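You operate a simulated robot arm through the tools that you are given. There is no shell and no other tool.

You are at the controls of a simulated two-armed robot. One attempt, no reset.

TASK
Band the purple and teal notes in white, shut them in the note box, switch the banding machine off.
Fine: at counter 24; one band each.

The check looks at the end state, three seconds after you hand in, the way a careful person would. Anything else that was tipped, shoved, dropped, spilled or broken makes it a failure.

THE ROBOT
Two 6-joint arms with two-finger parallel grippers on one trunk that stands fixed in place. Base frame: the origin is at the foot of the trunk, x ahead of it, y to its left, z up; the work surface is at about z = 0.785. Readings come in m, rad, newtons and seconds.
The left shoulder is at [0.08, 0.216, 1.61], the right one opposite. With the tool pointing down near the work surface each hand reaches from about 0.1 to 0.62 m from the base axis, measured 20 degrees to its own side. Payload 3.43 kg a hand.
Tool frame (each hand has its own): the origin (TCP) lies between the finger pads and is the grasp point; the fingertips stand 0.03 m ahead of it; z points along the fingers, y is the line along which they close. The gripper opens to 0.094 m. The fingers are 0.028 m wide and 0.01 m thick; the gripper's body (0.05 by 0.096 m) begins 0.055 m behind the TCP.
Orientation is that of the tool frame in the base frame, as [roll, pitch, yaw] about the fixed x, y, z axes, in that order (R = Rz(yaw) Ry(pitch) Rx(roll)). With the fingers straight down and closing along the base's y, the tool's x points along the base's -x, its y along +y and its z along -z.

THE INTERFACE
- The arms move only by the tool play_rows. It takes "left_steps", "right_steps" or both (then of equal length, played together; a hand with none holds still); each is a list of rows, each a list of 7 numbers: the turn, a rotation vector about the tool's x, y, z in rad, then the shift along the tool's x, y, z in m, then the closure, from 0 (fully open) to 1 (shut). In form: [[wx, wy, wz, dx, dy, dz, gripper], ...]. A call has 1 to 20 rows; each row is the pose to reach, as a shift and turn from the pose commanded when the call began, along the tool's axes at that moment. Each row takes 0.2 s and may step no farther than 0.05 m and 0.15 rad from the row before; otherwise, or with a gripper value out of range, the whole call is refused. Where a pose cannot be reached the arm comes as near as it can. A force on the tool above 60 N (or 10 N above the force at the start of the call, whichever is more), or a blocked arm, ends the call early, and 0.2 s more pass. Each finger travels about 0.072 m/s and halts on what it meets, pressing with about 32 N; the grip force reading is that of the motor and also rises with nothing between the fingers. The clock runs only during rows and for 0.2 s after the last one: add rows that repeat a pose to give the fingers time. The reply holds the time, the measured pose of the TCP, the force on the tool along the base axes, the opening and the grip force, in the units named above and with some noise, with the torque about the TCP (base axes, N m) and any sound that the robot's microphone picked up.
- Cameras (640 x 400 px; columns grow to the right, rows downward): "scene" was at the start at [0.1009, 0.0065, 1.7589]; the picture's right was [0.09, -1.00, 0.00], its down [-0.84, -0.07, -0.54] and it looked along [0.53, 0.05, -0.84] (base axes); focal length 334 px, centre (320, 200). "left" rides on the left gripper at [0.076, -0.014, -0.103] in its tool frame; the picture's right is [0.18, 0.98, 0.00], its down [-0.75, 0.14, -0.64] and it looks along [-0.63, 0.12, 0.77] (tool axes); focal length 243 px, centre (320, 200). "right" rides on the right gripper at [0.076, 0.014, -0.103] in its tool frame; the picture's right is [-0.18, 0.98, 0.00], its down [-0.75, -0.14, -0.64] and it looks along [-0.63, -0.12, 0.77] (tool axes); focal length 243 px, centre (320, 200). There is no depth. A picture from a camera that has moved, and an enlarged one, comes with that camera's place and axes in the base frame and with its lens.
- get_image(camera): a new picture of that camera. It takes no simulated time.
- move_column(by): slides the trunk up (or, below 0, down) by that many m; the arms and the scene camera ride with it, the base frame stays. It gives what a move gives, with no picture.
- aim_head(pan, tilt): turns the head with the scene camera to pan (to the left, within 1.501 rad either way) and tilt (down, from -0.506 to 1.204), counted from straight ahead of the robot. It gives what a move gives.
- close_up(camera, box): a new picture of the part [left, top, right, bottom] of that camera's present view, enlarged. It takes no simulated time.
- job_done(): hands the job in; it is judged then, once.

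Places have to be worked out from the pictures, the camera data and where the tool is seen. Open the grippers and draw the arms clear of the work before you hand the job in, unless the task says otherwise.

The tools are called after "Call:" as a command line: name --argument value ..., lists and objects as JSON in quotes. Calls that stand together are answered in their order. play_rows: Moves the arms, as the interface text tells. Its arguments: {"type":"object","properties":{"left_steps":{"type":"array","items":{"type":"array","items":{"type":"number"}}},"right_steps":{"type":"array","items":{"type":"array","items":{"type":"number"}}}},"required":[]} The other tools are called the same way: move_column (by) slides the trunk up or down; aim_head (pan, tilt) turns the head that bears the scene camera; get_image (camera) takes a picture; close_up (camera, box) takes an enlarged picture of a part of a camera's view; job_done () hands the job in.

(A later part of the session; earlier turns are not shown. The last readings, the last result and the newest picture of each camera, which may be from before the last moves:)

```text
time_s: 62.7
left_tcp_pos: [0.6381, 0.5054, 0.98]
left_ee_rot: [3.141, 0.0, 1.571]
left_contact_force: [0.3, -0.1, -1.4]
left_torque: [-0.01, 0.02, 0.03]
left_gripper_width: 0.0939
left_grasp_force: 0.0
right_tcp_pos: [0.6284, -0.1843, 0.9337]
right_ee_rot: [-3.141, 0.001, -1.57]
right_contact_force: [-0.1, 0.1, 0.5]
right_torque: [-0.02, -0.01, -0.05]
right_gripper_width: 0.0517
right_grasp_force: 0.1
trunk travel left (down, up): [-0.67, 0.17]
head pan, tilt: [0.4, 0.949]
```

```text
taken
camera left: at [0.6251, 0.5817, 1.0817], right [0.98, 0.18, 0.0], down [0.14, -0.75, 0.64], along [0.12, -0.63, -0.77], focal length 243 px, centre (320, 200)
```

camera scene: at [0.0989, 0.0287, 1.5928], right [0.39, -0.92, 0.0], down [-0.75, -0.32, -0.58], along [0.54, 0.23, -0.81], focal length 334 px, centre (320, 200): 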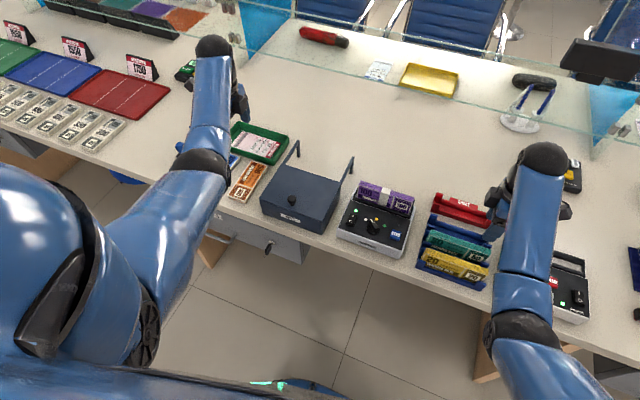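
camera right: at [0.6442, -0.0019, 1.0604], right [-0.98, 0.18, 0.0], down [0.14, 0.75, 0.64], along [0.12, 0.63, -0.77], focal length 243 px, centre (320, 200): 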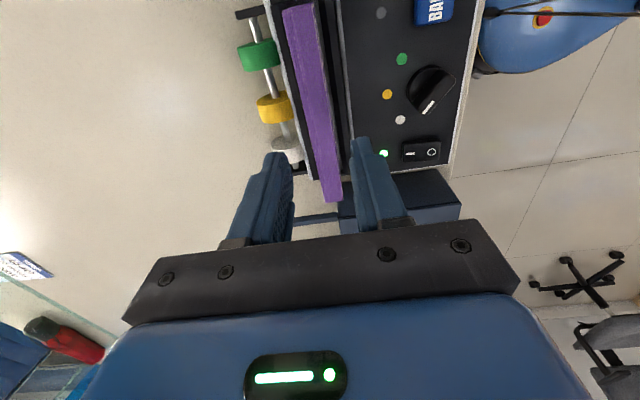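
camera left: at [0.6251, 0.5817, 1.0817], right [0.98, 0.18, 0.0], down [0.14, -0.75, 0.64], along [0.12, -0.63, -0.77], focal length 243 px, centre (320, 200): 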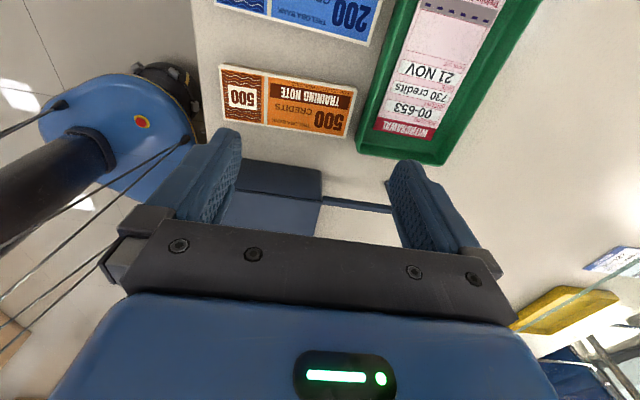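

Call:
close_up --camera "scene" --box '[250, 130, 370, 240]'

Call:
close_up --camera "left" --box '[200, 130, 420, 240]'

```text
3.64 times, centred on (310, 185) of scene
camera zoom: at [0.0989, 0.0287, 1.5928], right [0.39, -0.92, 0.0], down [-0.75, -0.32, -0.58], along [0.54, 0.23, -0.81], focal length 1216 px, centre (356, 254)
```

zoom: 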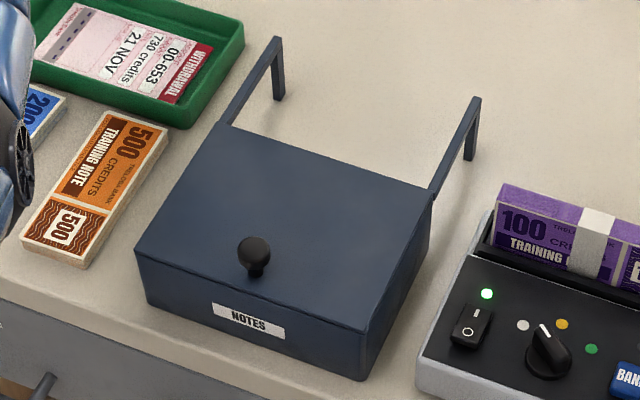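

```text
2.91 times, centred on (310, 185) of left
camera zoom: at [0.6251, 0.5817, 1.0817], right [0.98, 0.18, 0.0], down [0.14, -0.75, 0.64], along [0.12, -0.63, -0.77], focal length 706 px, centre (349, 244)
```

zoom: 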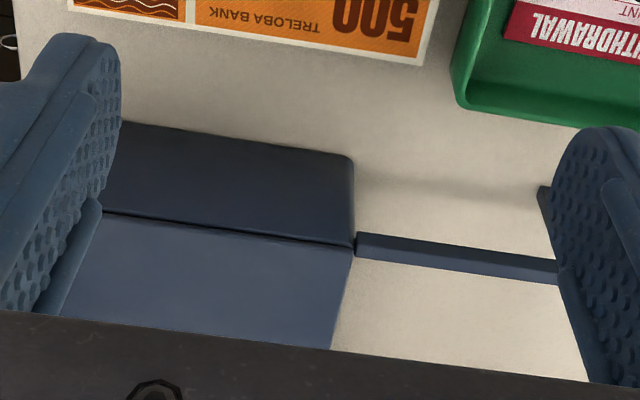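

The lid is a flat panel hinged at the rear (x≈0.668, z≈0.845) with a ball knob at ≈(0.542, 0.297, 0.879); behind it are two support arms for the opened lid. I raise the trunk a little and turn the left hand so its fingers close along y, the hinge direction, above the knob.

Call:
move_column --by 0.05

Call:
play_rows --left_steps '[[0, 0, -0.143, -0.019, -0.009, 0.007, 0.2], [0, 0, -0.286, -0.038, -0.018, 0.014, 0.4], [0, 0, -0.428, -0.057, -0.027, 0.021, 0.4], [0, 0, -0.571, -0.076, -0.036, 0.028, 0.4], [0, 0, -0.714, -0.095, -0.045, 0.035, 0.4], [0, 0, -0.857, -0.114, -0.054, 0.042, 0.4], [0, 0, -1.0, -0.133, -0.063, 0.049, 0.4], [0, 0, -1.142, -0.152, -0.072, 0.056, 0.4], [0, 0, -1.285, -0.171, -0.081, 0.063, 0.4], [0, 0, -1.428, -0.19, -0.09, 0.07, 0.4], [0, 0, -1.5708, -0.209, -0.097, 0.07, 0.4]]'

Call:
get_image --camera "left"

Call:
get_image --camera "scene"

```text
time_s: 63.7
left_tcp_pos: [0.638, 0.5059, 1.0299]
left_ee_rot: [3.14, -0.001, 1.571]
left_contact_force: [0.7, -0.1, 0.1]
left_torque: [-0.02, 0.0, -0.02]
left_gripper_width: 0.0941
left_grasp_force: 0.0
right_tcp_pos: [0.6284, -0.1833, 0.9843]
right_ee_rot: [3.14, 0.0, -1.569]
right_contact_force: [-0.4, -0.5, -0.1]
right_torque: [0.0, 0.0, -0.05]
right_gripper_width: 0.052
right_grasp_force: 0.0
trunk travel left (down, up): [-0.72, 0.12]
head pan, tilt: [0.4, 0.949]
```

```text
time_s: 66.1
left_tcp_pos: [0.5404, 0.2952, 0.9581]
left_ee_rot: [3.141, 0.001, -3.137]
left_contact_force: [-1.5, 0.2, 0.2]
left_torque: [-0.01, 0.04, -0.02]
left_gripper_width: 0.0565
left_grasp_force: 0.0
right_tcp_pos: [0.6284, -0.1853, 0.9833]
right_ee_rot: [-3.141, 0.0, -1.571]
right_contact_force: [-0.9, 0.3, -0.1]
right_torque: [-0.03, -0.04, 0.03]
right_gripper_width: 0.0515
right_grasp_force: 0.0
trunk travel left (down, up): [-0.72, 0.12]
head pan, tilt: [0.4, 0.949]
```

```text
taken
camera left: at [0.4651, 0.2806, 1.0604], right [-0.19, 0.98, 0.0], down [0.75, 0.14, 0.64], along [0.63, 0.12, -0.77], focal length 243 px, centre (320, 200)
```

left: 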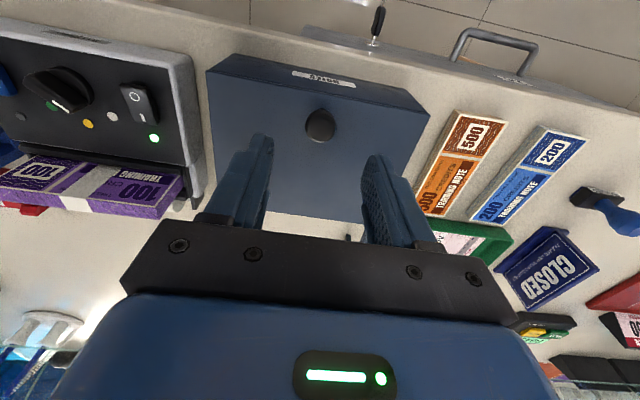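

```text
taken
camera scene: at [0.0984, 0.0281, 1.6428], right [0.39, -0.92, 0.0], down [-0.75, -0.32, -0.58], along [0.54, 0.23, -0.81], focal length 334 px, centre (320, 200)
```

scene: 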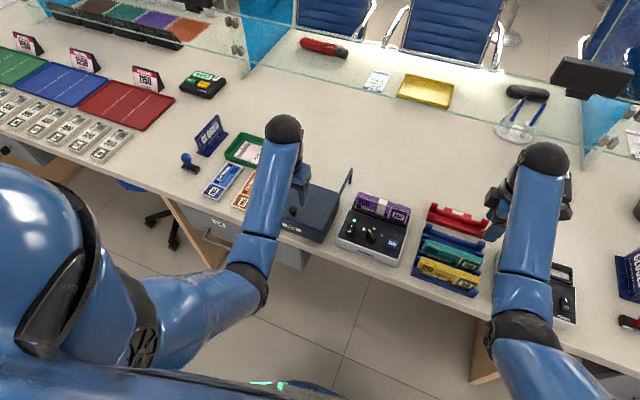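

The knob is exactly beneath the left tool. Descending to grip the ball.

Call:
play_rows --left_steps '[[0, 0, 0, 0, 0, 0.025, 0.4], [0, 0, 0, 0, 0, 0.05, 0.4], [0, 0, 0, 0, 0, 0.065, 0.4], [0, 0, 0, 0, 0, 0.072, 0.4], [0, 0, 0, 0, 0, 0.072, 0.6], [0, 0, 0, 0, 0, 0.072, 0.8], [0, 0, 0, 0, 0, 0.072, 1], [0, 0, 0, 0, 0, 0.072, 1], [0, 0, 0, 0, 0, 0.072, 1]]'

Call:
close_up --camera "left" --box '[220, 40, 440, 220]'

```text
time_s: 68.1
left_tcp_pos: [0.5414, 0.2951, 0.8889]
left_ee_rot: [3.142, 0.0, -3.14]
left_contact_force: [-0.7, -3.4, -2.2]
left_torque: [-0.06, -0.25, 0.0]
left_gripper_width: 0.023
left_grasp_force: 44.8
right_tcp_pos: [0.6282, -0.1843, 0.9839]
right_ee_rot: [-3.141, 0.0, -1.57]
right_contact_force: [-0.2, -0.3, 0.4]
right_torque: [-0.05, -0.03, 0.01]
right_gripper_width: 0.0516
right_grasp_force: 0.0
trunk travel left (down, up): [-0.72, 0.12]
head pan, tilt: [0.4, 0.949]
```

```text
2.22 times, centred on (330, 130) of left
camera zoom: at [0.4663, 0.2815, 0.9901], right [-0.18, 0.98, 0.0], down [0.75, 0.14, 0.64], along [0.63, 0.12, -0.77], focal length 539 px, centre (298, 356)
```

zoom: 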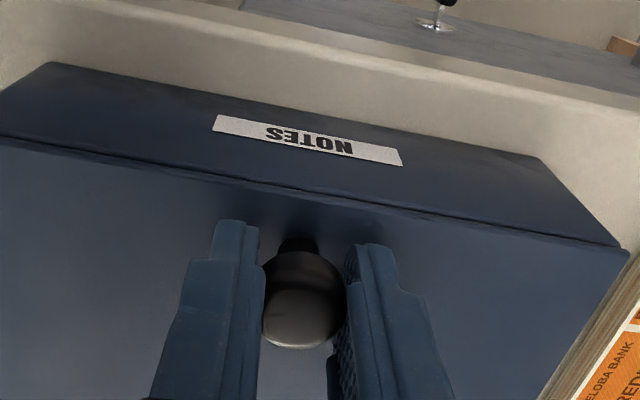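

The ball is gripped. I start swinging the lid along its arc to about 20° and check the forces.

Call:
play_rows --left_steps '[[0, 0, 0, -0.0035, 0, -0.0107, 1], [0, 0, 0, -0.0081, 0, -0.0213, 1], [0, 0, 0, -0.0137, 0, -0.0312, 1], [0, 0, 0, -0.0199, 0, -0.0408, 1]]'

Call:
close_up --camera "scene" --box '[230, 130, 390, 250]'

Call:
get_image --camera "left"

```text
time_s: 69.1
left_tcp_pos: [0.5608, 0.2979, 0.9325]
left_ee_rot: [3.139, 0.005, -3.14]
left_contact_force: [-0.1, 0.3, -0.3]
left_torque: [0.03, -0.03, 0.03]
left_gripper_width: 0.0
left_grasp_force: 32.9
right_tcp_pos: [0.6268, -0.1814, 0.9845]
right_ee_rot: [-3.14, 0.0, -1.568]
right_contact_force: [0.2, 0.3, -0.2]
right_torque: [0.0, -0.02, 0.0]
right_gripper_width: 0.0516
right_grasp_force: 0.1
trunk travel left (down, up): [-0.72, 0.12]
head pan, tilt: [0.4, 0.949]
```

```text
3.33 times, centred on (310, 190) of scene
camera zoom: at [0.0968, 0.0294, 1.6434], right [0.39, -0.92, 0.0], down [-0.75, -0.32, -0.58], along [0.54, 0.23, -0.81], focal length 1114 px, centre (353, 233)
```

zoom: 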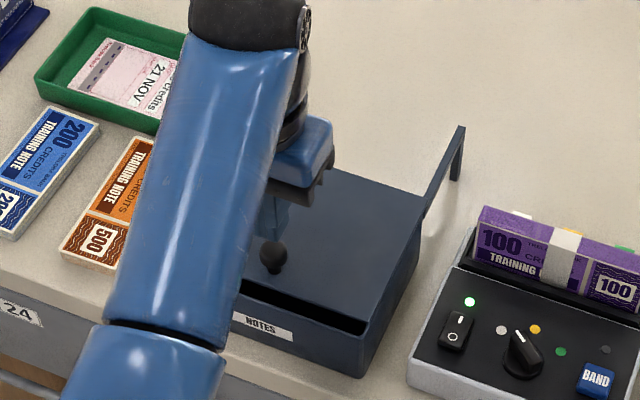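

```text
taken
camera left: at [0.4852, 0.2836, 1.0329], right [-0.19, 0.98, 0.0], down [0.75, 0.14, 0.65], along [0.63, 0.12, -0.76], focal length 243 px, centre (320, 200)
```

left: 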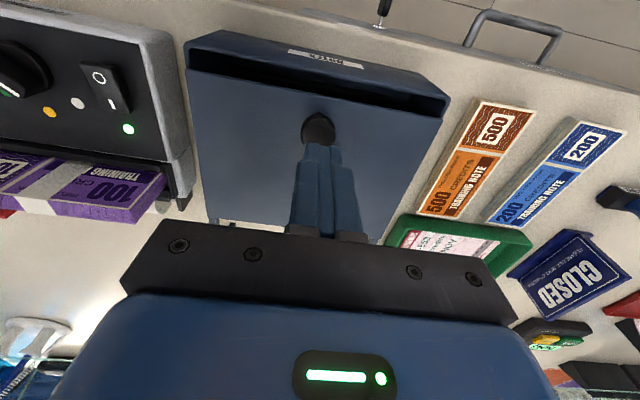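

The ball slipped out of the fingers, but the lid stands ajar. I check whether it stays there on its own.

Call:
play_rows --left_steps '[[0, 0, 0, 0, 0, 0, 1], [0, 0, 0, 0, 0, 0, 1], [0, 0, 0, 0, 0, 0, 1], [0, 0, 0, 0, 0, 0, 1], [0, 0, 0, 0, 0, 0, 1]]'

Call:
close_up --camera "scene" --box '[230, 130, 390, 250]'

Call:
get_image --camera "left"

```text
time_s: 70.3
left_tcp_pos: [0.5603, 0.2956, 0.9285]
left_ee_rot: [3.141, 0.001, -3.14]
left_contact_force: [-0.4, 0.3, 0.1]
left_torque: [-0.03, 0.02, 0.01]
left_gripper_width: 0.0001
left_grasp_force: 32.6
right_tcp_pos: [0.628, -0.1844, 0.9838]
right_ee_rot: [-3.141, 0.001, -1.573]
right_contact_force: [0.3, 0.7, -0.5]
right_torque: [-0.02, -0.02, -0.01]
right_gripper_width: 0.0515
right_grasp_force: 0.0
trunk travel left (down, up): [-0.72, 0.12]
head pan, tilt: [0.4, 0.949]
```

```text
3.33 times, centred on (310, 190) of scene
camera zoom: at [0.0983, 0.0288, 1.6428], right [0.39, -0.92, 0.0], down [-0.75, -0.32, -0.58], along [0.54, 0.23, -0.81], focal length 1114 px, centre (353, 233)
```

zoom: 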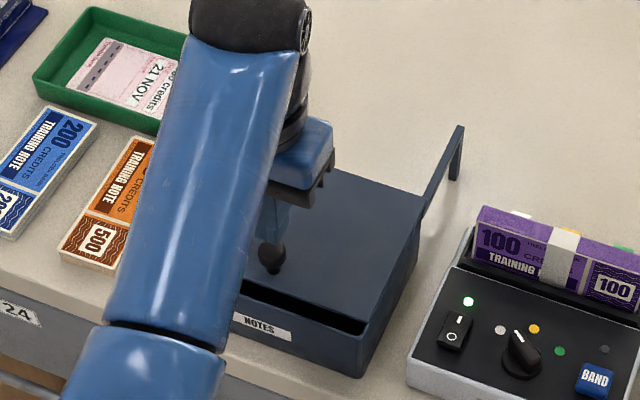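

```text
taken
camera left: at [0.4858, 0.2825, 1.0308], right [-0.18, 0.98, 0.0], down [0.75, 0.14, 0.64], along [0.63, 0.12, -0.77], focal length 243 px, centre (320, 200)
```

left: 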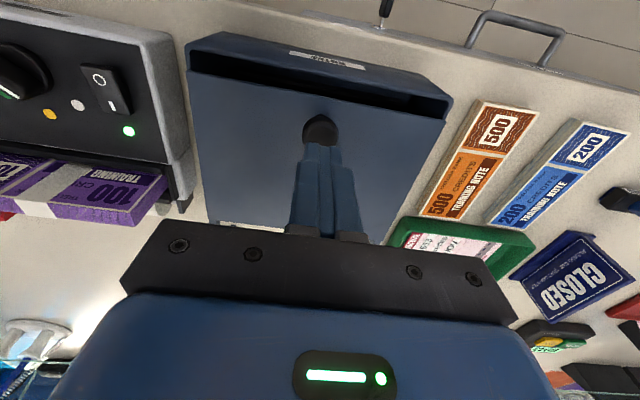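

The lid did not tilt: it slid back about 1 cm – it is a sliding lid running on the two rear rails. I regrip the ball (now at x≈0.550 reading) and will slide it straight back.

Call:
play_rows --left_steps '[[0, 0, 0, 0.005, 0, 0, 0.6], [0, 0, 0, 0.0103, 0, 0, 0.4], [0, 0, 0, 0.0103, 0, 0.015, 0.4], [0, 0, 0, 0.0103, 0, 0.03, 0.4], [0, 0, 0, 0.0103, 0, 0.044, 0.4], [0, 0, 0, 0.0103, 0, 0.044, 0.6], [0, 0, 0, 0.0103, 0, 0.044, 0.8], [0, 0, 0, 0.0103, 0, 0.044, 1], [0, 0, 0, 0.0103, 0, 0.044, 1]]'

Call:
close_up --camera "left" --box '[220, 40, 440, 220]'

```text
time_s: 72.3
left_tcp_pos: [0.5495, 0.2939, 0.8858]
left_ee_rot: [-3.142, 0.001, 3.141]
left_contact_force: [0.2, -2.8, -1.8]
left_torque: [-0.05, -0.27, -0.04]
left_gripper_width: 0.0233
left_grasp_force: 45.0
right_tcp_pos: [0.6283, -0.184, 0.9833]
right_ee_rot: [-3.141, -0.001, -1.571]
right_contact_force: [-0.3, 0.3, 0.5]
right_torque: [0.0, 0.01, -0.03]
right_gripper_width: 0.0517
right_grasp_force: 0.0
trunk travel left (down, up): [-0.72, 0.12]
head pan, tilt: [0.4, 0.949]
```

```text
2.22 times, centred on (330, 130) of left
camera zoom: at [0.4753, 0.2815, 0.9876], right [-0.18, 0.98, 0.0], down [0.75, 0.14, 0.64], along [0.63, 0.12, -0.77], focal length 539 px, centre (298, 356)
```

zoom: 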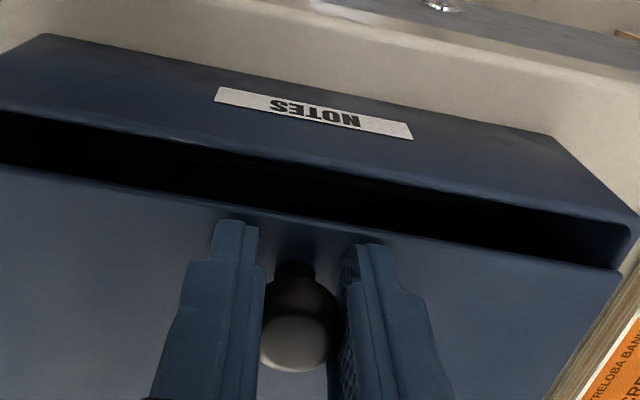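

Gripped again. Sliding the lid straight back in +x, first 4 cm.

Call:
play_rows --left_steps '[[0, 0, 0, -0.01, 0, 0, 1], [0, 0, 0, -0.02, 0, 0, 1], [0, 0, 0, -0.03, 0, 0, 1], [0, 0, 0, -0.04, 0, 0, 1]]'

Call:
close_up --camera "scene" --box '[230, 130, 390, 250]'

```text
time_s: 73.3
left_tcp_pos: [0.5924, 0.2951, 0.8852]
left_ee_rot: [3.139, 0.0, -3.141]
left_contact_force: [-1.3, -6.7, 3.2]
left_torque: [-0.14, 0.21, -0.04]
left_gripper_width: 0.0231
left_grasp_force: 45.0
right_tcp_pos: [0.6279, -0.1851, 0.9835]
right_ee_rot: [3.141, 0.002, -1.572]
right_contact_force: [0.2, -0.5, -0.2]
right_torque: [-0.02, 0.04, 0.01]
right_gripper_width: 0.0515
right_grasp_force: 0.0
trunk travel left (down, up): [-0.72, 0.12]
head pan, tilt: [0.4, 0.949]
```

```text
3.33 times, centred on (310, 190) of scene
camera zoom: at [0.0991, 0.0272, 1.6428], right [0.39, -0.92, 0.0], down [-0.75, -0.32, -0.58], along [0.54, 0.23, -0.81], focal length 1114 px, centre (353, 233)
```

zoom: 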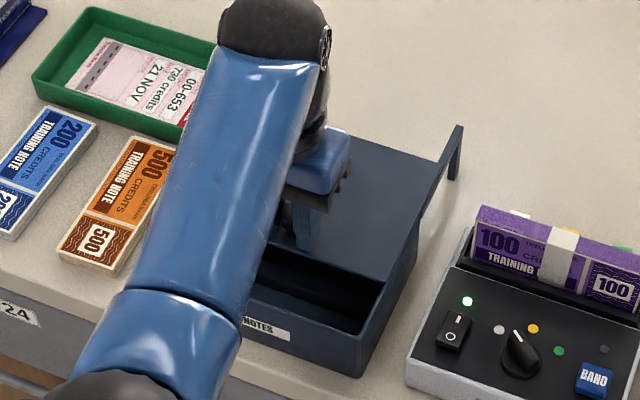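

It slides smoothly. Another 4.5 cm, watching for the stop.

Call:
play_rows --left_steps '[[0, 0, 0, -0.01, 0, 0, 1], [0, 0, 0, -0.02, 0, 0, 1], [0, 0, 0, -0.03, 0, 0, 1], [0, 0, 0, -0.038, 0, 0, 1], [0, 0, 0, -0.045, 0, 0, 1]]'

Call:
close_up --camera "scene" --box '[230, 130, 390, 250]'

Call:
get_image --camera "left"

```text
time_s: 74.5
left_tcp_pos: [0.6355, 0.2954, 0.8861]
left_ee_rot: [3.141, 0.001, 3.142]
left_contact_force: [0.8, -6.5, -0.3]
left_torque: [-0.11, -0.41, -0.06]
left_gripper_width: 0.0231
left_grasp_force: 44.7
right_tcp_pos: [0.6271, -0.1841, 0.9843]
right_ee_rot: [-3.141, 0.003, -1.571]
right_contact_force: [0.5, 1.1, 0.3]
right_torque: [0.04, -0.01, 0.03]
right_gripper_width: 0.0517
right_grasp_force: 0.2
trunk travel left (down, up): [-0.72, 0.12]
head pan, tilt: [0.4, 0.949]
```

```text
3.33 times, centred on (310, 190) of scene
camera zoom: at [0.099, 0.0271, 1.6428], right [0.39, -0.92, 0.0], down [-0.75, -0.32, -0.58], along [0.54, 0.23, -0.81], focal length 1114 px, centre (353, 233)
```

zoom: 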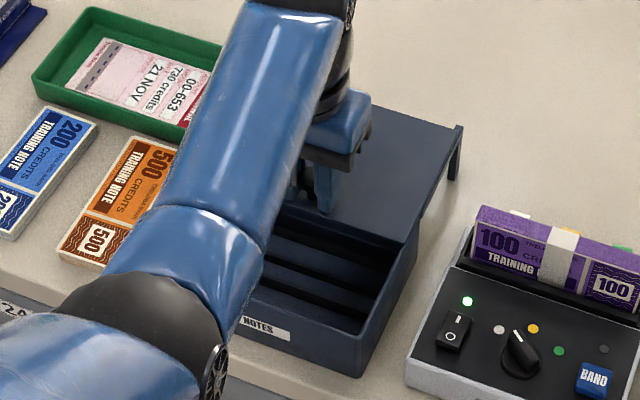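

```text
taken
camera left: at [0.5606, 0.2815, 0.9876], right [-0.18, 0.98, 0.0], down [0.75, 0.14, 0.64], along [0.63, 0.12, -0.77], focal length 243 px, centre (320, 200)
```

left: 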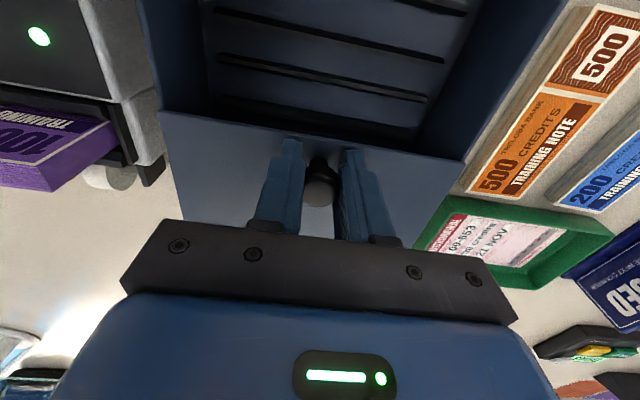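

The box is open nearly fully; inside there are ribs forming slots. I push the lid the last bit to its stop, then release.

Call:
play_rows --left_steps '[[0, 0, 0, -0.005, 0, 0, 1], [0, 0, 0, -0.01, 0, 0, 1], [0, 0, 0, -0.015, 0, 0, 1]]'

Call:
get_image --camera "left"

```text
time_s: 75.3
left_tcp_pos: [0.6501, 0.2953, 0.8866]
left_ee_rot: [3.14, 0.0, 3.141]
left_contact_force: [-0.7, -7.0, 2.6]
left_torque: [-0.1, 0.63, -0.08]
left_gripper_width: 0.0232
left_grasp_force: 44.8
right_tcp_pos: [0.6276, -0.1852, 0.9846]
right_ee_rot: [3.141, 0.0, -1.57]
right_contact_force: [0.3, -0.5, 0.4]
right_torque: [0.0, 0.03, -0.01]
right_gripper_width: 0.0516
right_grasp_force: 0.0
trunk travel left (down, up): [-0.72, 0.12]
head pan, tilt: [0.4, 0.949]
```

```text
taken
camera left: at [0.575, 0.2814, 0.9876], right [-0.18, 0.98, 0.0], down [0.75, 0.14, 0.64], along [0.63, 0.12, -0.77], focal length 243 px, centre (320, 200)
```

left: 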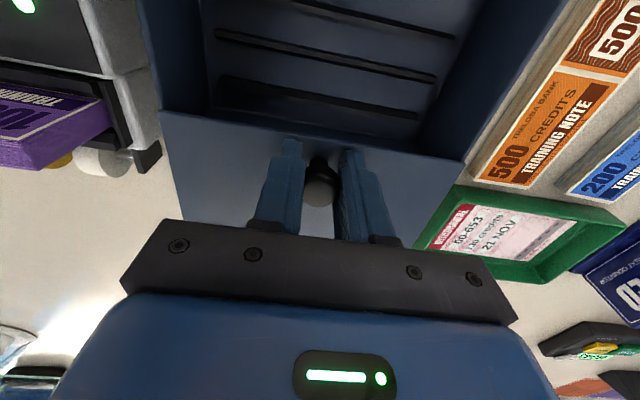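

Opened 11 cm, rear of the lid at the rail ends – enough. I release the knob and rise, then look down into the box.

Call:
play_rows --left_steps '[[0, 0, 0, 0, 0, 0, 0.7], [0, 0, 0, 0, 0, 0, 0.4], [0, 0, 0, 0, 0, -0.02, 0.4], [0, 0, 0, 0, 0, -0.05, 0.4], [0, 0, 0, 0.03, 0, -0.075, 0.4], [0, 0, 0, 0.07, 0, -0.085, 0.4], [0, 0, 0, 0.11, 0, -0.09, 0.4]]'

Call:
get_image --camera "left"

Call:
close_up --camera "scene" --box '[230, 130, 390, 250]'

```text
time_s: 76.9
left_tcp_pos: [0.5447, 0.2954, 0.9637]
left_ee_rot: [-3.141, 0.003, 3.14]
left_contact_force: [0.1, 0.1, 0.0]
left_torque: [-0.06, 0.0, 0.02]
left_gripper_width: 0.0565
left_grasp_force: 0.1
left hand out of reach, approached as far as the arm can: row 7
right_tcp_pos: [0.6261, -0.1838, 0.985]
right_ee_rot: [-3.141, 0.001, -1.572]
right_contact_force: [-0.4, 0.2, -0.3]
right_torque: [0.0, -0.02, 0.0]
right_gripper_width: 0.0518
right_grasp_force: 0.1
trunk travel left (down, up): [-0.72, 0.12]
head pan, tilt: [0.4, 0.949]
```

```text
taken
camera left: at [0.4698, 0.2813, 1.0653], right [-0.18, 0.98, 0.0], down [0.75, 0.14, 0.64], along [0.63, 0.12, -0.76], focal length 243 px, centre (320, 200)
```

left: 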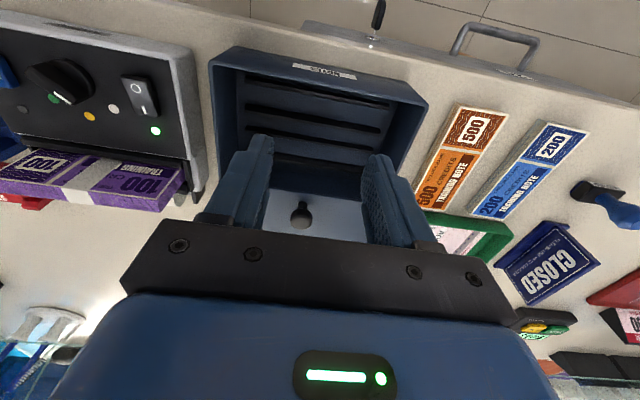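

```text
3.33 times, centred on (310, 190) of scene
camera zoom: at [0.0974, 0.0291, 1.6429], right [0.39, -0.92, 0.0], down [-0.75, -0.32, -0.58], along [0.54, 0.23, -0.81], focal length 1114 px, centre (353, 233)
```

zoom: 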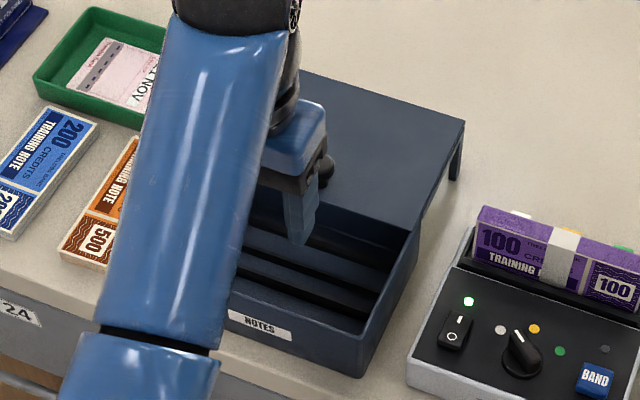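

Call:
close_up --camera "left" --box '[200, 40, 440, 190]'

Call:
close_up --camera "scene" --box '[280, 175, 345, 225]'

```text
2.67 times, centred on (320, 115) of left
camera zoom: at [0.4698, 0.2813, 1.0653], right [-0.18, 0.98, 0.0], down [0.75, 0.14, 0.64], along [0.63, 0.12, -0.76], focal length 647 px, centre (320, 427)
```

zoom: 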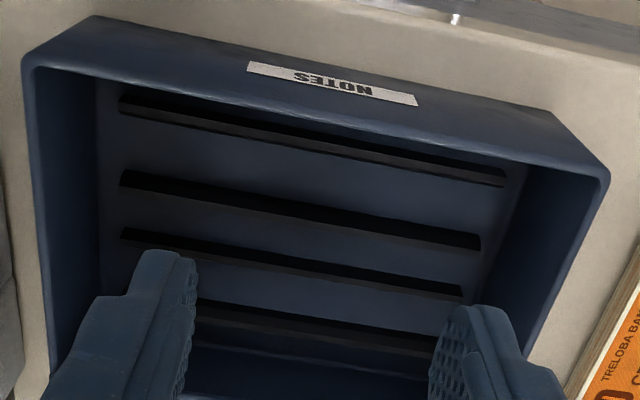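

```text
8.00 times, centred on (312, 200) of scene
camera zoom: at [0.0974, 0.0291, 1.6429], right [0.39, -0.92, 0.0], down [-0.75, -0.32, -0.58], along [0.54, 0.23, -0.81], focal length 2675 px, centre (380, 200)
```

zoom: 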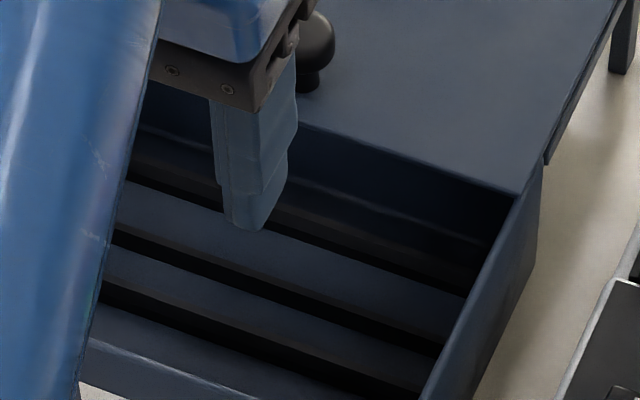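

The box floor carries ribs that form slots for standing packs. I turn the left hand back (fingers closing along x) over the box so its camera sees the ribs without x-parallax.

Call:
play_rows --left_steps '[[0, 0, 0.143, -0.006, 0, 0, 0.4], [0, 0, 0.286, -0.012, 0, 0, 0.4], [0, 0, 0.428, -0.018, 0, 0, 0.4], [0, 0, 0.571, -0.024, 0, 0, 0.4], [0, 0, 0.714, -0.03, 0, 0, 0.4], [0, 0, 0.857, -0.036, 0, 0, 0.4], [0, 0, 1.0, -0.042, 0, 0, 0.4], [0, 0, 1.142, -0.048, 0, 0, 0.4], [0, 0, 1.285, -0.054, 0, 0, 0.4], [0, 0, 1.428, -0.058, 0, 0, 0.4], [0, 0, 1.5708, -0.06, 0.005, 0, 0.4], [0, 0, 1.5708, -0.06, 0.03, 0, 0.4]]'

Call:
get_image --camera "left"

Call:
close_up --camera "left" --box '[200, 0, 440, 150]'

```text
time_s: 79.5
left_tcp_pos: [0.6056, 0.328, 0.9633]
left_ee_rot: [3.141, 0.001, 1.568]
left_contact_force: [-0.1, 0.4, 0.1]
left_torque: [0.0, 0.02, 0.01]
left_gripper_width: 0.0568
left_grasp_force: 0.1
right_tcp_pos: [0.6279, -0.1817, 0.9855]
right_ee_rot: [-3.142, -0.002, -1.57]
right_contact_force: [0.4, 0.2, 0.1]
right_torque: [-0.03, 0.01, 0.02]
right_gripper_width: 0.0519
right_grasp_force: 0.1
trunk travel left (down, up): [-0.72, 0.12]
head pan, tilt: [0.4, 0.949]
```

```text
taken
camera left: at [0.5928, 0.4043, 1.0651], right [0.98, 0.18, 0.0], down [0.14, -0.75, 0.64], along [0.12, -0.63, -0.77], focal length 243 px, centre (320, 200)
```

left: 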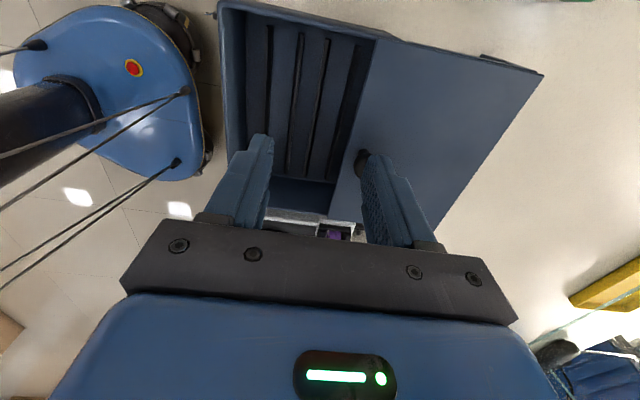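

```text
2.67 times, centred on (320, 75) of left
camera zoom: at [0.5928, 0.4043, 1.0651], right [0.98, 0.18, 0.0], down [0.14, -0.75, 0.64], along [0.12, -0.63, -0.77], focal length 647 px, centre (320, 533)
```

zoom: 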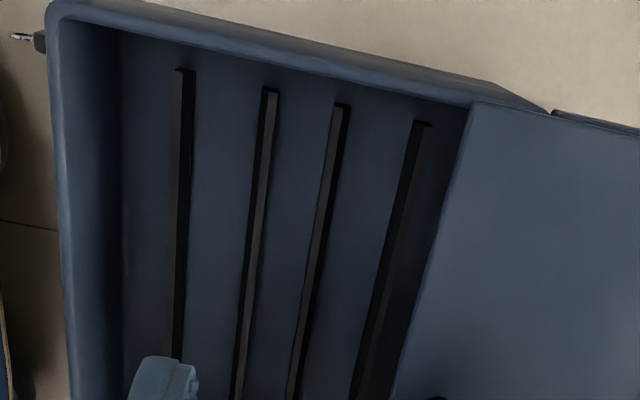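

Ribs at x≈0.551, 0.582, 0.607, 0.637 form two slots (centres x≈0.567 and 0.622); rim z≈0.849, so packs stand upright under the lid. For finger room at the rear slot the lid should go further back; I regrip the knob and push gently.

Call:
play_rows --left_steps '[[0, 0, 0, -0.016, 0.022, 0.0, 0.4], [0, 0, 0, -0.033, 0.0445, 0.0, 0.4], [0, 0, 0, -0.033, 0.0445, 0.03, 0.4], [0, 0, 0, -0.033, 0.0445, 0.06, 0.4], [0, 0, 0, -0.033, 0.0445, 0.076, 0.4], [0, 0, 0, -0.033, 0.0445, 0.076, 0.6], [0, 0, 0, -0.033, 0.0445, 0.076, 0.8], [0, 0, 0, -0.033, 0.0445, 0.076, 1], [0, 0, 0, -0.033, 0.0445, 0.076, 1]]'

Call:
close_up --camera "left" --box '[200, 40, 440, 240]'

```text
time_s: 81.5
left_tcp_pos: [0.6506, 0.2953, 0.8865]
left_ee_rot: [3.141, 0.0, 1.57]
left_contact_force: [0.3, -0.5, -0.8]
left_torque: [-0.05, -0.01, 0.01]
left_gripper_width: 0.0231
left_grasp_force: 45.1
right_tcp_pos: [0.6278, -0.184, 0.9839]
right_ee_rot: [-3.141, 0.0, -1.572]
right_contact_force: [0.0, 0.9, -0.7]
right_torque: [-0.01, 0.02, 0.02]
right_gripper_width: 0.0519
right_grasp_force: 0.1
trunk travel left (down, up): [-0.72, 0.12]
head pan, tilt: [0.4, 0.949]
```

```text
2.00 times, centred on (320, 140) of left
camera zoom: at [0.6376, 0.3719, 0.9879], right [0.98, 0.18, 0.0], down [0.14, -0.75, 0.64], along [0.12, -0.63, -0.77], focal length 485 px, centre (320, 320)
```

zoom: 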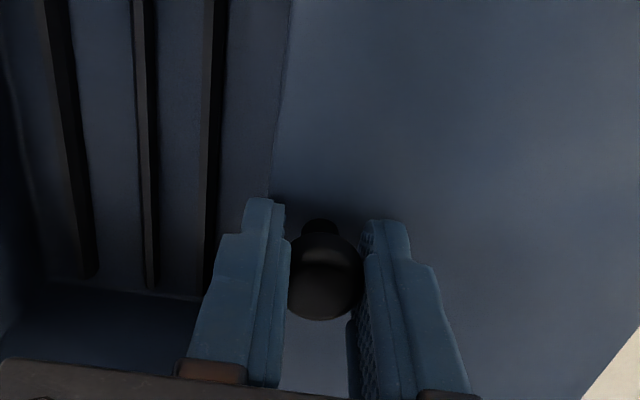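

Gripped. Pushing the lid further back in small steps, watching for a stop.

Call:
play_rows --left_steps '[[0, 0, 0, 0, 0.005, 0, 1], [0, 0, 0, 0, 0.01, 0, 1], [0, 0, 0, 0, 0.014, 0, 1], [0, 0, 0, 0, 0.018, 0, 1]]'

Call:
close_up --camera "scene" --box '[250, 130, 390, 230]'

```text
time_s: 82.5
left_tcp_pos: [0.6619, 0.2954, 0.8862]
left_ee_rot: [-3.132, 0.0, 1.572]
left_contact_force: [-28.5, 2.6, -5.5]
left_torque: [0.64, 0.09, 0.1]
left_gripper_width: 0.023
left_grasp_force: 45.0
right_tcp_pos: [0.625, -0.1821, 0.9874]
right_ee_rot: [-3.141, 0.0, -1.572]
right_contact_force: [-0.6, -0.7, -0.3]
right_torque: [0.04, -0.02, -0.02]
right_gripper_width: 0.0518
right_grasp_force: 0.0
trunk travel left (down, up): [-0.72, 0.12]
head pan, tilt: [0.4, 0.949]
```

```text
4.00 times, centred on (320, 180) of scene
camera zoom: at [0.093, 0.0302, 1.643], right [0.39, -0.92, 0.0], down [-0.75, -0.32, -0.58], along [0.54, 0.23, -0.81], focal length 1337 px, centre (320, 280)
```

zoom: 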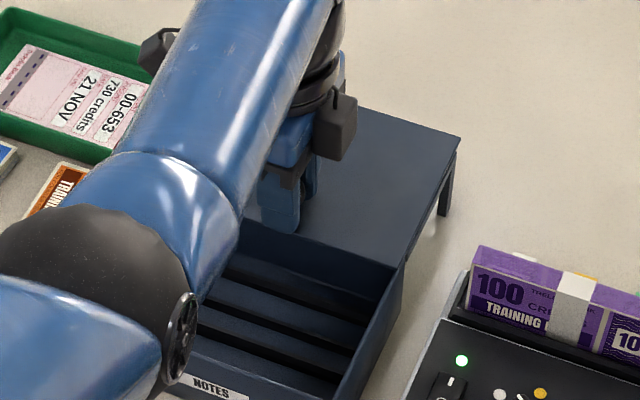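

The lid hit its stop at 12 cm travel. I ease off, release and rise, then carry the left hand to above the banded pack in the bander.

Call:
play_rows --left_steps '[[0, 0, 0, 0, -0.005, 0, 1], [0, 0, 0, 0, -0.006, 0, 0.6], [0, 0, 0, 0, -0.006, 0, 0.4], [0, 0, 0, 0, -0.006, -0.03, 0.4], [0, 0, 0, 0, -0.006, -0.07, 0.4], [0, 0, 0, -0.04, -0.006, -0.085, 0.5], [0, 0, 0, -0.08, -0.006, -0.085, 0.55], [0, 0, 0, -0.12, -0.006, -0.085, 0.55], [0, 0, 0, -0.16, -0.006, -0.085, 0.55], [0, 0, 0, -0.2, -0.008, -0.085, 0.55], [0, 0, 0, -0.219, -0.01, -0.085, 0.55], [0, 0, 0, -0.219, -0.01, -0.085, 0.55]]'

Call:
get_image --camera "left"

Call:
close_up --camera "left" --box '[200, 0, 440, 240]'

```text
time_s: 85.1
left_tcp_pos: [0.6596, 0.0747, 0.9727]
left_ee_rot: [3.141, 0.001, 1.572]
left_contact_force: [-0.2, 0.4, -0.3]
left_torque: [0.01, -0.02, -0.02]
left_gripper_width: 0.0422
left_grasp_force: 0.1
right_tcp_pos: [0.6276, -0.1828, 0.9843]
right_ee_rot: [-3.14, -0.001, -1.571]
right_contact_force: [-0.6, 0.0, -0.1]
right_torque: [0.0, 0.0, 0.03]
right_gripper_width: 0.0517
right_grasp_force: 0.1
trunk travel left (down, up): [-0.72, 0.12]
head pan, tilt: [0.4, 0.949]
```

```text
taken
camera left: at [0.6472, 0.1527, 1.0739], right [0.98, 0.19, 0.0], down [0.14, -0.75, 0.64], along [0.12, -0.63, -0.77], focal length 243 px, centre (320, 200)
```

left: 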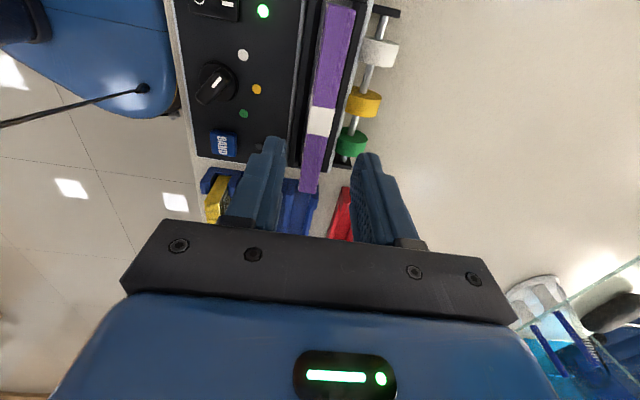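

```text
1.67 times, centred on (320, 120) of left
camera zoom: at [0.6472, 0.1527, 1.0739], right [0.98, 0.19, 0.0], down [0.14, -0.75, 0.64], along [0.12, -0.63, -0.77], focal length 404 px, centre (320, 333)
```

zoom: 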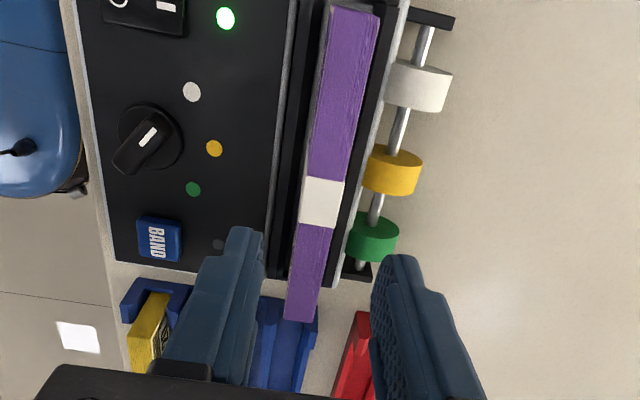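

The banded pack is centred under the left tool. Descending and gripping it.

Call:
play_rows --left_steps '[[0, 0, 0, 0, 0, 0.03, 0.55], [0, 0, 0, 0, 0, 0.06, 0.55], [0, 0, 0, 0, 0, 0.08, 0.55], [0, 0, 0, 0, 0, 0.0895, 0.55], [0, 0, 0, 0, 0, 0.0895, 0.7], [0, 0, 0, 0, 0, 0.0895, 1], [0, 0, 0, 0, 0, 0.0895, 1], [0, 0, 0, 0, 0, 0.0895, 1]]'

Call:
close_up --camera "left" --box '[200, 0, 440, 240]'

```text
time_s: 86.9
left_tcp_pos: [0.6585, 0.0758, 0.8821]
left_ee_rot: [-3.141, 0.0, 1.57]
left_contact_force: [-0.4, -0.8, 0.3]
left_torque: [-0.05, 0.0, 0.0]
left_gripper_width: 0.022
left_grasp_force: 31.9
right_tcp_pos: [0.6286, -0.1837, 0.984]
right_ee_rot: [3.141, -0.001, -1.571]
right_contact_force: [-0.3, -0.3, 0.3]
right_torque: [-0.01, 0.01, -0.01]
right_gripper_width: 0.0517
right_grasp_force: 0.0
trunk travel left (down, up): [-0.72, 0.12]
head pan, tilt: [0.4, 0.949]
```

```text
1.67 times, centred on (320, 120) of left
camera zoom: at [0.6468, 0.1519, 0.9835], right [0.98, 0.18, 0.0], down [0.14, -0.75, 0.64], along [0.12, -0.63, -0.77], focal length 404 px, centre (320, 333)
```

zoom: 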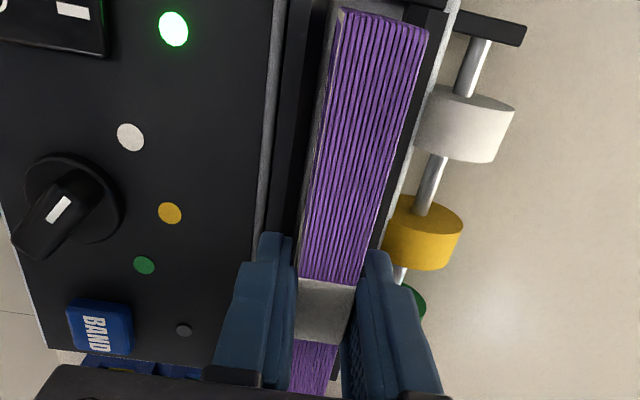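

Gripped. I lift it out and carry it over the open box, above the rear slot (x≈0.622, y≈0.297).

Call:
play_rows --left_steps '[[0, 0, 0, 0, 0, -0.03, 1], [0, 0, 0, 0, 0, -0.06, 1], [0, 0, 0, 0, 0, -0.085, 1], [0, 0, 0, 0.04, -0.005, -0.085, 1], [0, 0, 0, 0.085, -0.012, -0.085, 1], [0, 0, 0, 0.13, -0.02, -0.085, 1], [0, 0, 0, 0.17, -0.03, -0.085, 1], [0, 0, 0, 0.205, -0.037, -0.085, 1], [0, 0, 0, 0.2209, -0.0388, -0.085, 1], [0, 0, 0, 0.2209, -0.0388, -0.085, 1]]'

Call:
get_image --camera "left"

Call:
close_up --camera "left" --box '[240, 0, 400, 100]'

Call:
close_up --camera "scene" --box '[250, 130, 390, 230]'

```text
time_s: 89.1
left_tcp_pos: [0.6191, 0.2946, 0.9681]
left_ee_rot: [-3.141, 0.0, 1.571]
left_contact_force: [0.5, 0.1, -1.7]
left_torque: [0.02, 0.02, 0.0]
left_gripper_width: 0.0218
left_grasp_force: 32.0
right_tcp_pos: [0.6285, -0.1855, 0.9834]
right_ee_rot: [-3.141, 0.002, -1.57]
right_contact_force: [0.4, -0.3, -0.2]
right_torque: [-0.01, -0.02, 0.01]
right_gripper_width: 0.0519
right_grasp_force: 0.1
trunk travel left (down, up): [-0.72, 0.12]
head pan, tilt: [0.4, 0.949]
```

```text
taken
camera left: at [0.6074, 0.3712, 1.0702], right [0.98, 0.18, 0.0], down [0.14, -0.75, 0.64], along [0.12, -0.63, -0.77], focal length 243 px, centre (320, 200)
```

left: 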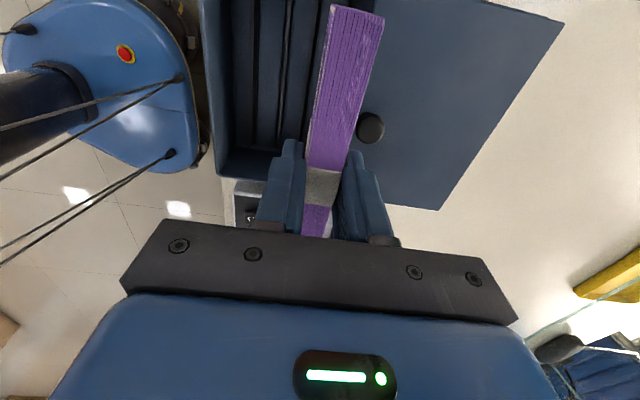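

```text
4.00 times, centred on (320, 50) of left
camera zoom: at [0.6074, 0.3712, 1.0702], right [0.98, 0.18, 0.0], down [0.14, -0.75, 0.64], along [0.12, -0.63, -0.77], focal length 970 px, centre (320, 800)
```

zoom: 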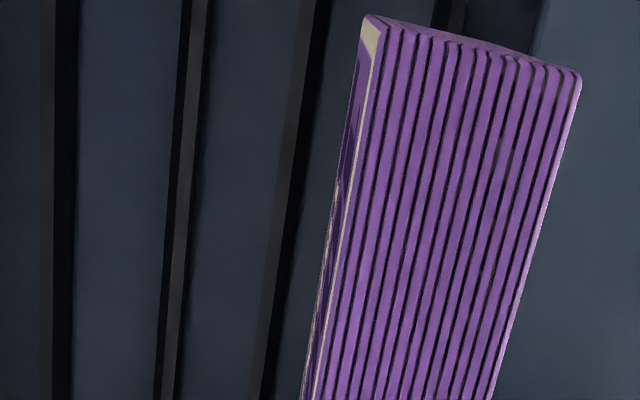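

```text
4.00 times, centred on (320, 180) of scene
camera zoom: at [0.0992, 0.0284, 1.6428], right [0.39, -0.92, 0.0], down [-0.75, -0.32, -0.58], along [0.54, 0.23, -0.81], focal length 1337 px, centre (320, 280)
```

zoom: 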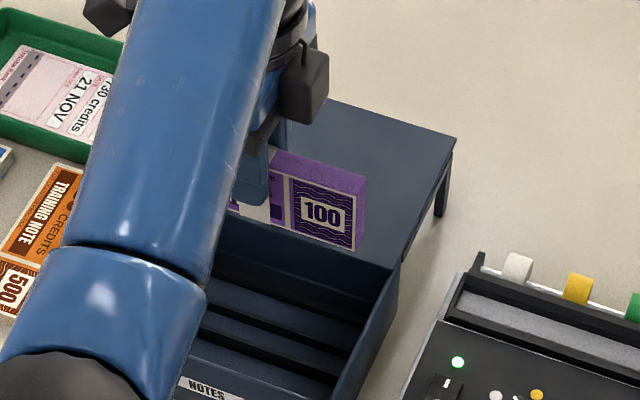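

Call:
close_up --camera "left" --box '[290, 0, 390, 62]'

```text
6.40 times, centred on (340, 31) of left
camera zoom: at [0.6074, 0.3712, 1.0702], right [0.98, 0.18, 0.0], down [0.14, -0.75, 0.64], along [0.12, -0.63, -0.77], focal length 1553 px, centre (192, 1282)
```

zoom: 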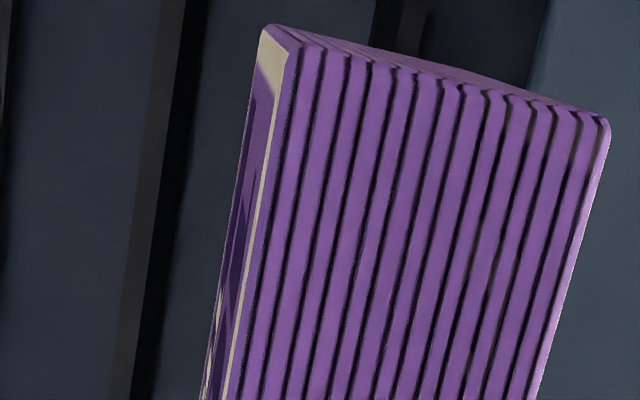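

Pack (x 0.614–0.631) is over the rear slot (floor 0.610–0.6335), y margins good, fingers clear the lid edge by ~3 mm. I shift 1 mm forward and lower.

Call:
play_rows --left_steps '[[0, 0, 0, 0, -0.001, 0.02, 1], [0, 0, 0, 0, -0.001, 0.045, 1], [0, 0, 0, 0, -0.001, 0.07, 1], [0, 0, 0, 0, -0.001, 0.085, 1], [0, 0, 0, 0, -0.001, 0.095, 1]]'

Call:
close_up --camera "left" --box '[240, 0, 440, 240]'

Call:
close_up --camera "left" --box '[290, 0, 390, 62]'

Call:
close_up --camera "scene" --box '[250, 130, 390, 230]'

```text
time_s: 90.3
left_tcp_pos: [0.6195, 0.2953, 0.8721]
left_ee_rot: [3.141, 0.0, 1.571]
left_contact_force: [-0.1, 0.2, -0.7]
left_torque: [-0.03, 0.01, -0.03]
left_gripper_width: 0.0219
left_grasp_force: 31.9
right_tcp_pos: [0.6288, -0.184, 0.984]
right_ee_rot: [-3.142, 0.0, -1.572]
right_contact_force: [0.3, -0.1, 0.4]
right_torque: [0.01, -0.02, -0.01]
right_gripper_width: 0.0516
right_grasp_force: 0.0
trunk travel left (down, up): [-0.72, 0.12]
head pan, tilt: [0.4, 0.949]
```

```text
1.67 times, centred on (340, 120) of left
camera zoom: at [0.6069, 0.3727, 0.9739], right [0.98, 0.18, 0.0], down [0.14, -0.75, 0.64], along [0.12, -0.63, -0.77], focal length 404 px, centre (287, 333)
```

zoom: 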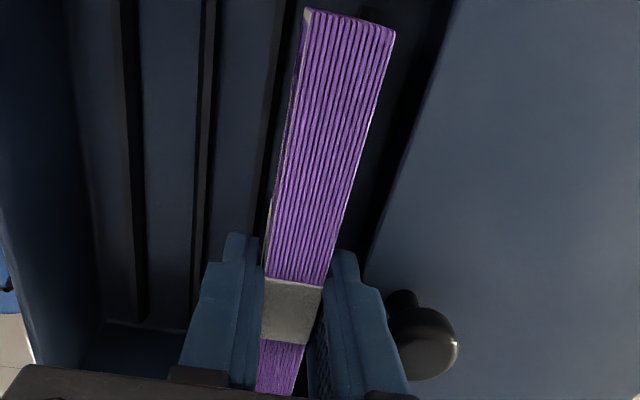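

```text
6.40 times, centred on (340, 31) of left
camera zoom: at [0.6069, 0.3727, 0.9739], right [0.98, 0.18, 0.0], down [0.14, -0.75, 0.64], along [0.12, -0.63, -0.77], focal length 1553 px, centre (192, 1282)
```

zoom: 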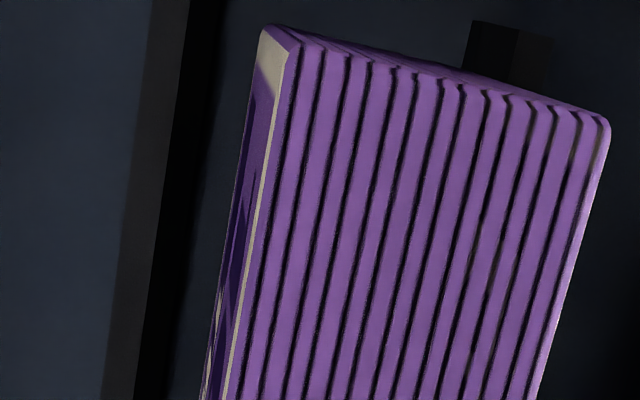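

```text
4.00 times, centred on (320, 180) of scene
camera zoom: at [0.0993, 0.029, 1.6428], right [0.39, -0.92, 0.0], down [-0.75, -0.32, -0.58], along [0.54, 0.23, -0.81], focal length 1337 px, centre (320, 280)
```

zoom: 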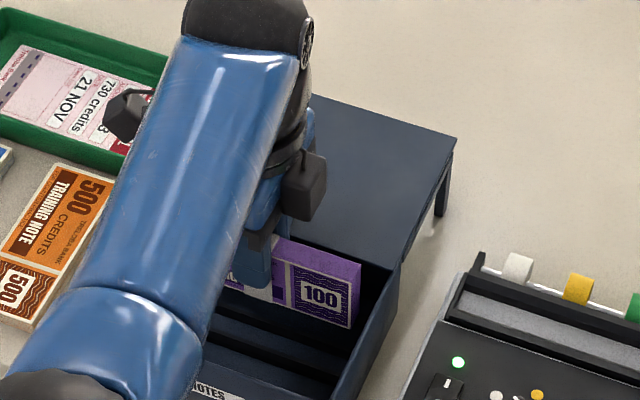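

Still well aligned. Continuing down gently to the floor of the box.

Call:
play_rows --left_steps '[[0, 0, 0, 0, 0, 0.006, 1], [0, 0, 0, 0, 0, 0.012, 1], [0, 0, 0, 0, 0, 0.016, 1], [0, 0, 0, 0, 0, 0.019, 1]]'

Call:
play_rows --left_steps '[[0, 0, 0, 0, 0, 0.0015, 1], [0, 0, 0, 0, 0, 0.003, 1], [0, 0, 0, 0, 0, 0.0045, 1]]'

```text
time_s: 91.3
left_tcp_pos: [0.6193, 0.2949, 0.8543]
left_ee_rot: [3.138, -0.002, 1.572]
left_contact_force: [-0.2, 0.2, 9.5]
left_torque: [-0.13, -0.26, 0.0]
left_gripper_width: 0.0221
left_grasp_force: 31.5
right_tcp_pos: [0.6276, -0.184, 0.9855]
right_ee_rot: [-3.141, 0.0, -1.572]
right_contact_force: [0.1, -0.4, -1.0]
right_torque: [0.01, 0.01, -0.01]
right_gripper_width: 0.0518
right_grasp_force: 0.1
trunk travel left (down, up): [-0.72, 0.12]
head pan, tilt: [0.4, 0.949]
```

```text
time_s: 92.1
left_tcp_pos: [0.6188, 0.2948, 0.854]
left_ee_rot: [3.131, -0.004, 1.572]
left_contact_force: [0.7, 2.2, 37.3]
left_torque: [-0.59, -0.99, 0.08]
left_gripper_width: 0.0219
left_grasp_force: 32.3
right_tcp_pos: [0.6246, -0.1841, 0.9874]
right_ee_rot: [-3.137, 0.002, -1.57]
right_contact_force: [-0.5, 0.2, 0.0]
right_torque: [-0.01, 0.03, 0.0]
right_gripper_width: 0.0518
right_grasp_force: 0.0
trunk travel left (down, up): [-0.72, 0.12]
head pan, tilt: [0.4, 0.949]
```

Contact (floor at about z 0.791). I check seating before releasing.

Call:
close_up --camera "left" --box '[240, 0, 400, 100]'

Call:
close_up --camera "scene" --box '[270, 160, 350, 220]'

```text
4.00 times, centred on (320, 50) of left
camera zoom: at [0.6047, 0.372, 0.9569], right [0.98, 0.19, 0.01], down [0.13, -0.76, 0.64], along [0.13, -0.63, -0.77], focal length 970 px, centre (320, 800)
```

zoom: 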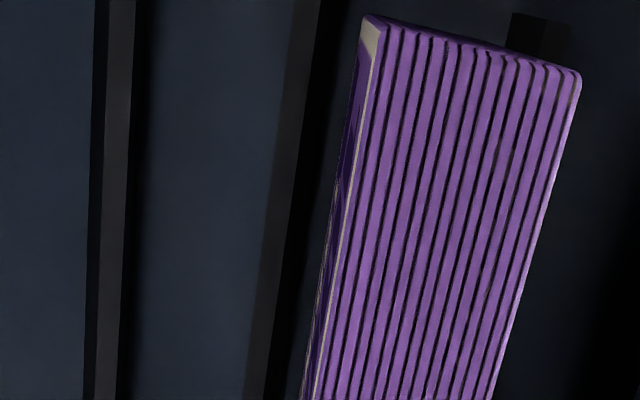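

```text
6.67 times, centred on (310, 190) of scene
camera zoom: at [0.0919, 0.0263, 1.6437], right [0.39, -0.92, 0.0], down [-0.75, -0.32, -0.59], along [0.54, 0.23, -0.81], focal length 2229 px, centre (387, 267)
```

zoom: 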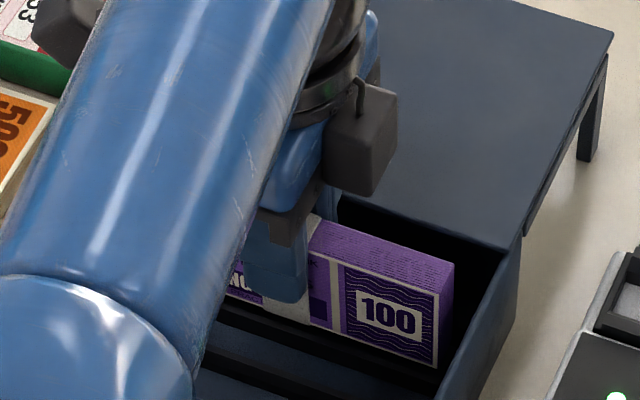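

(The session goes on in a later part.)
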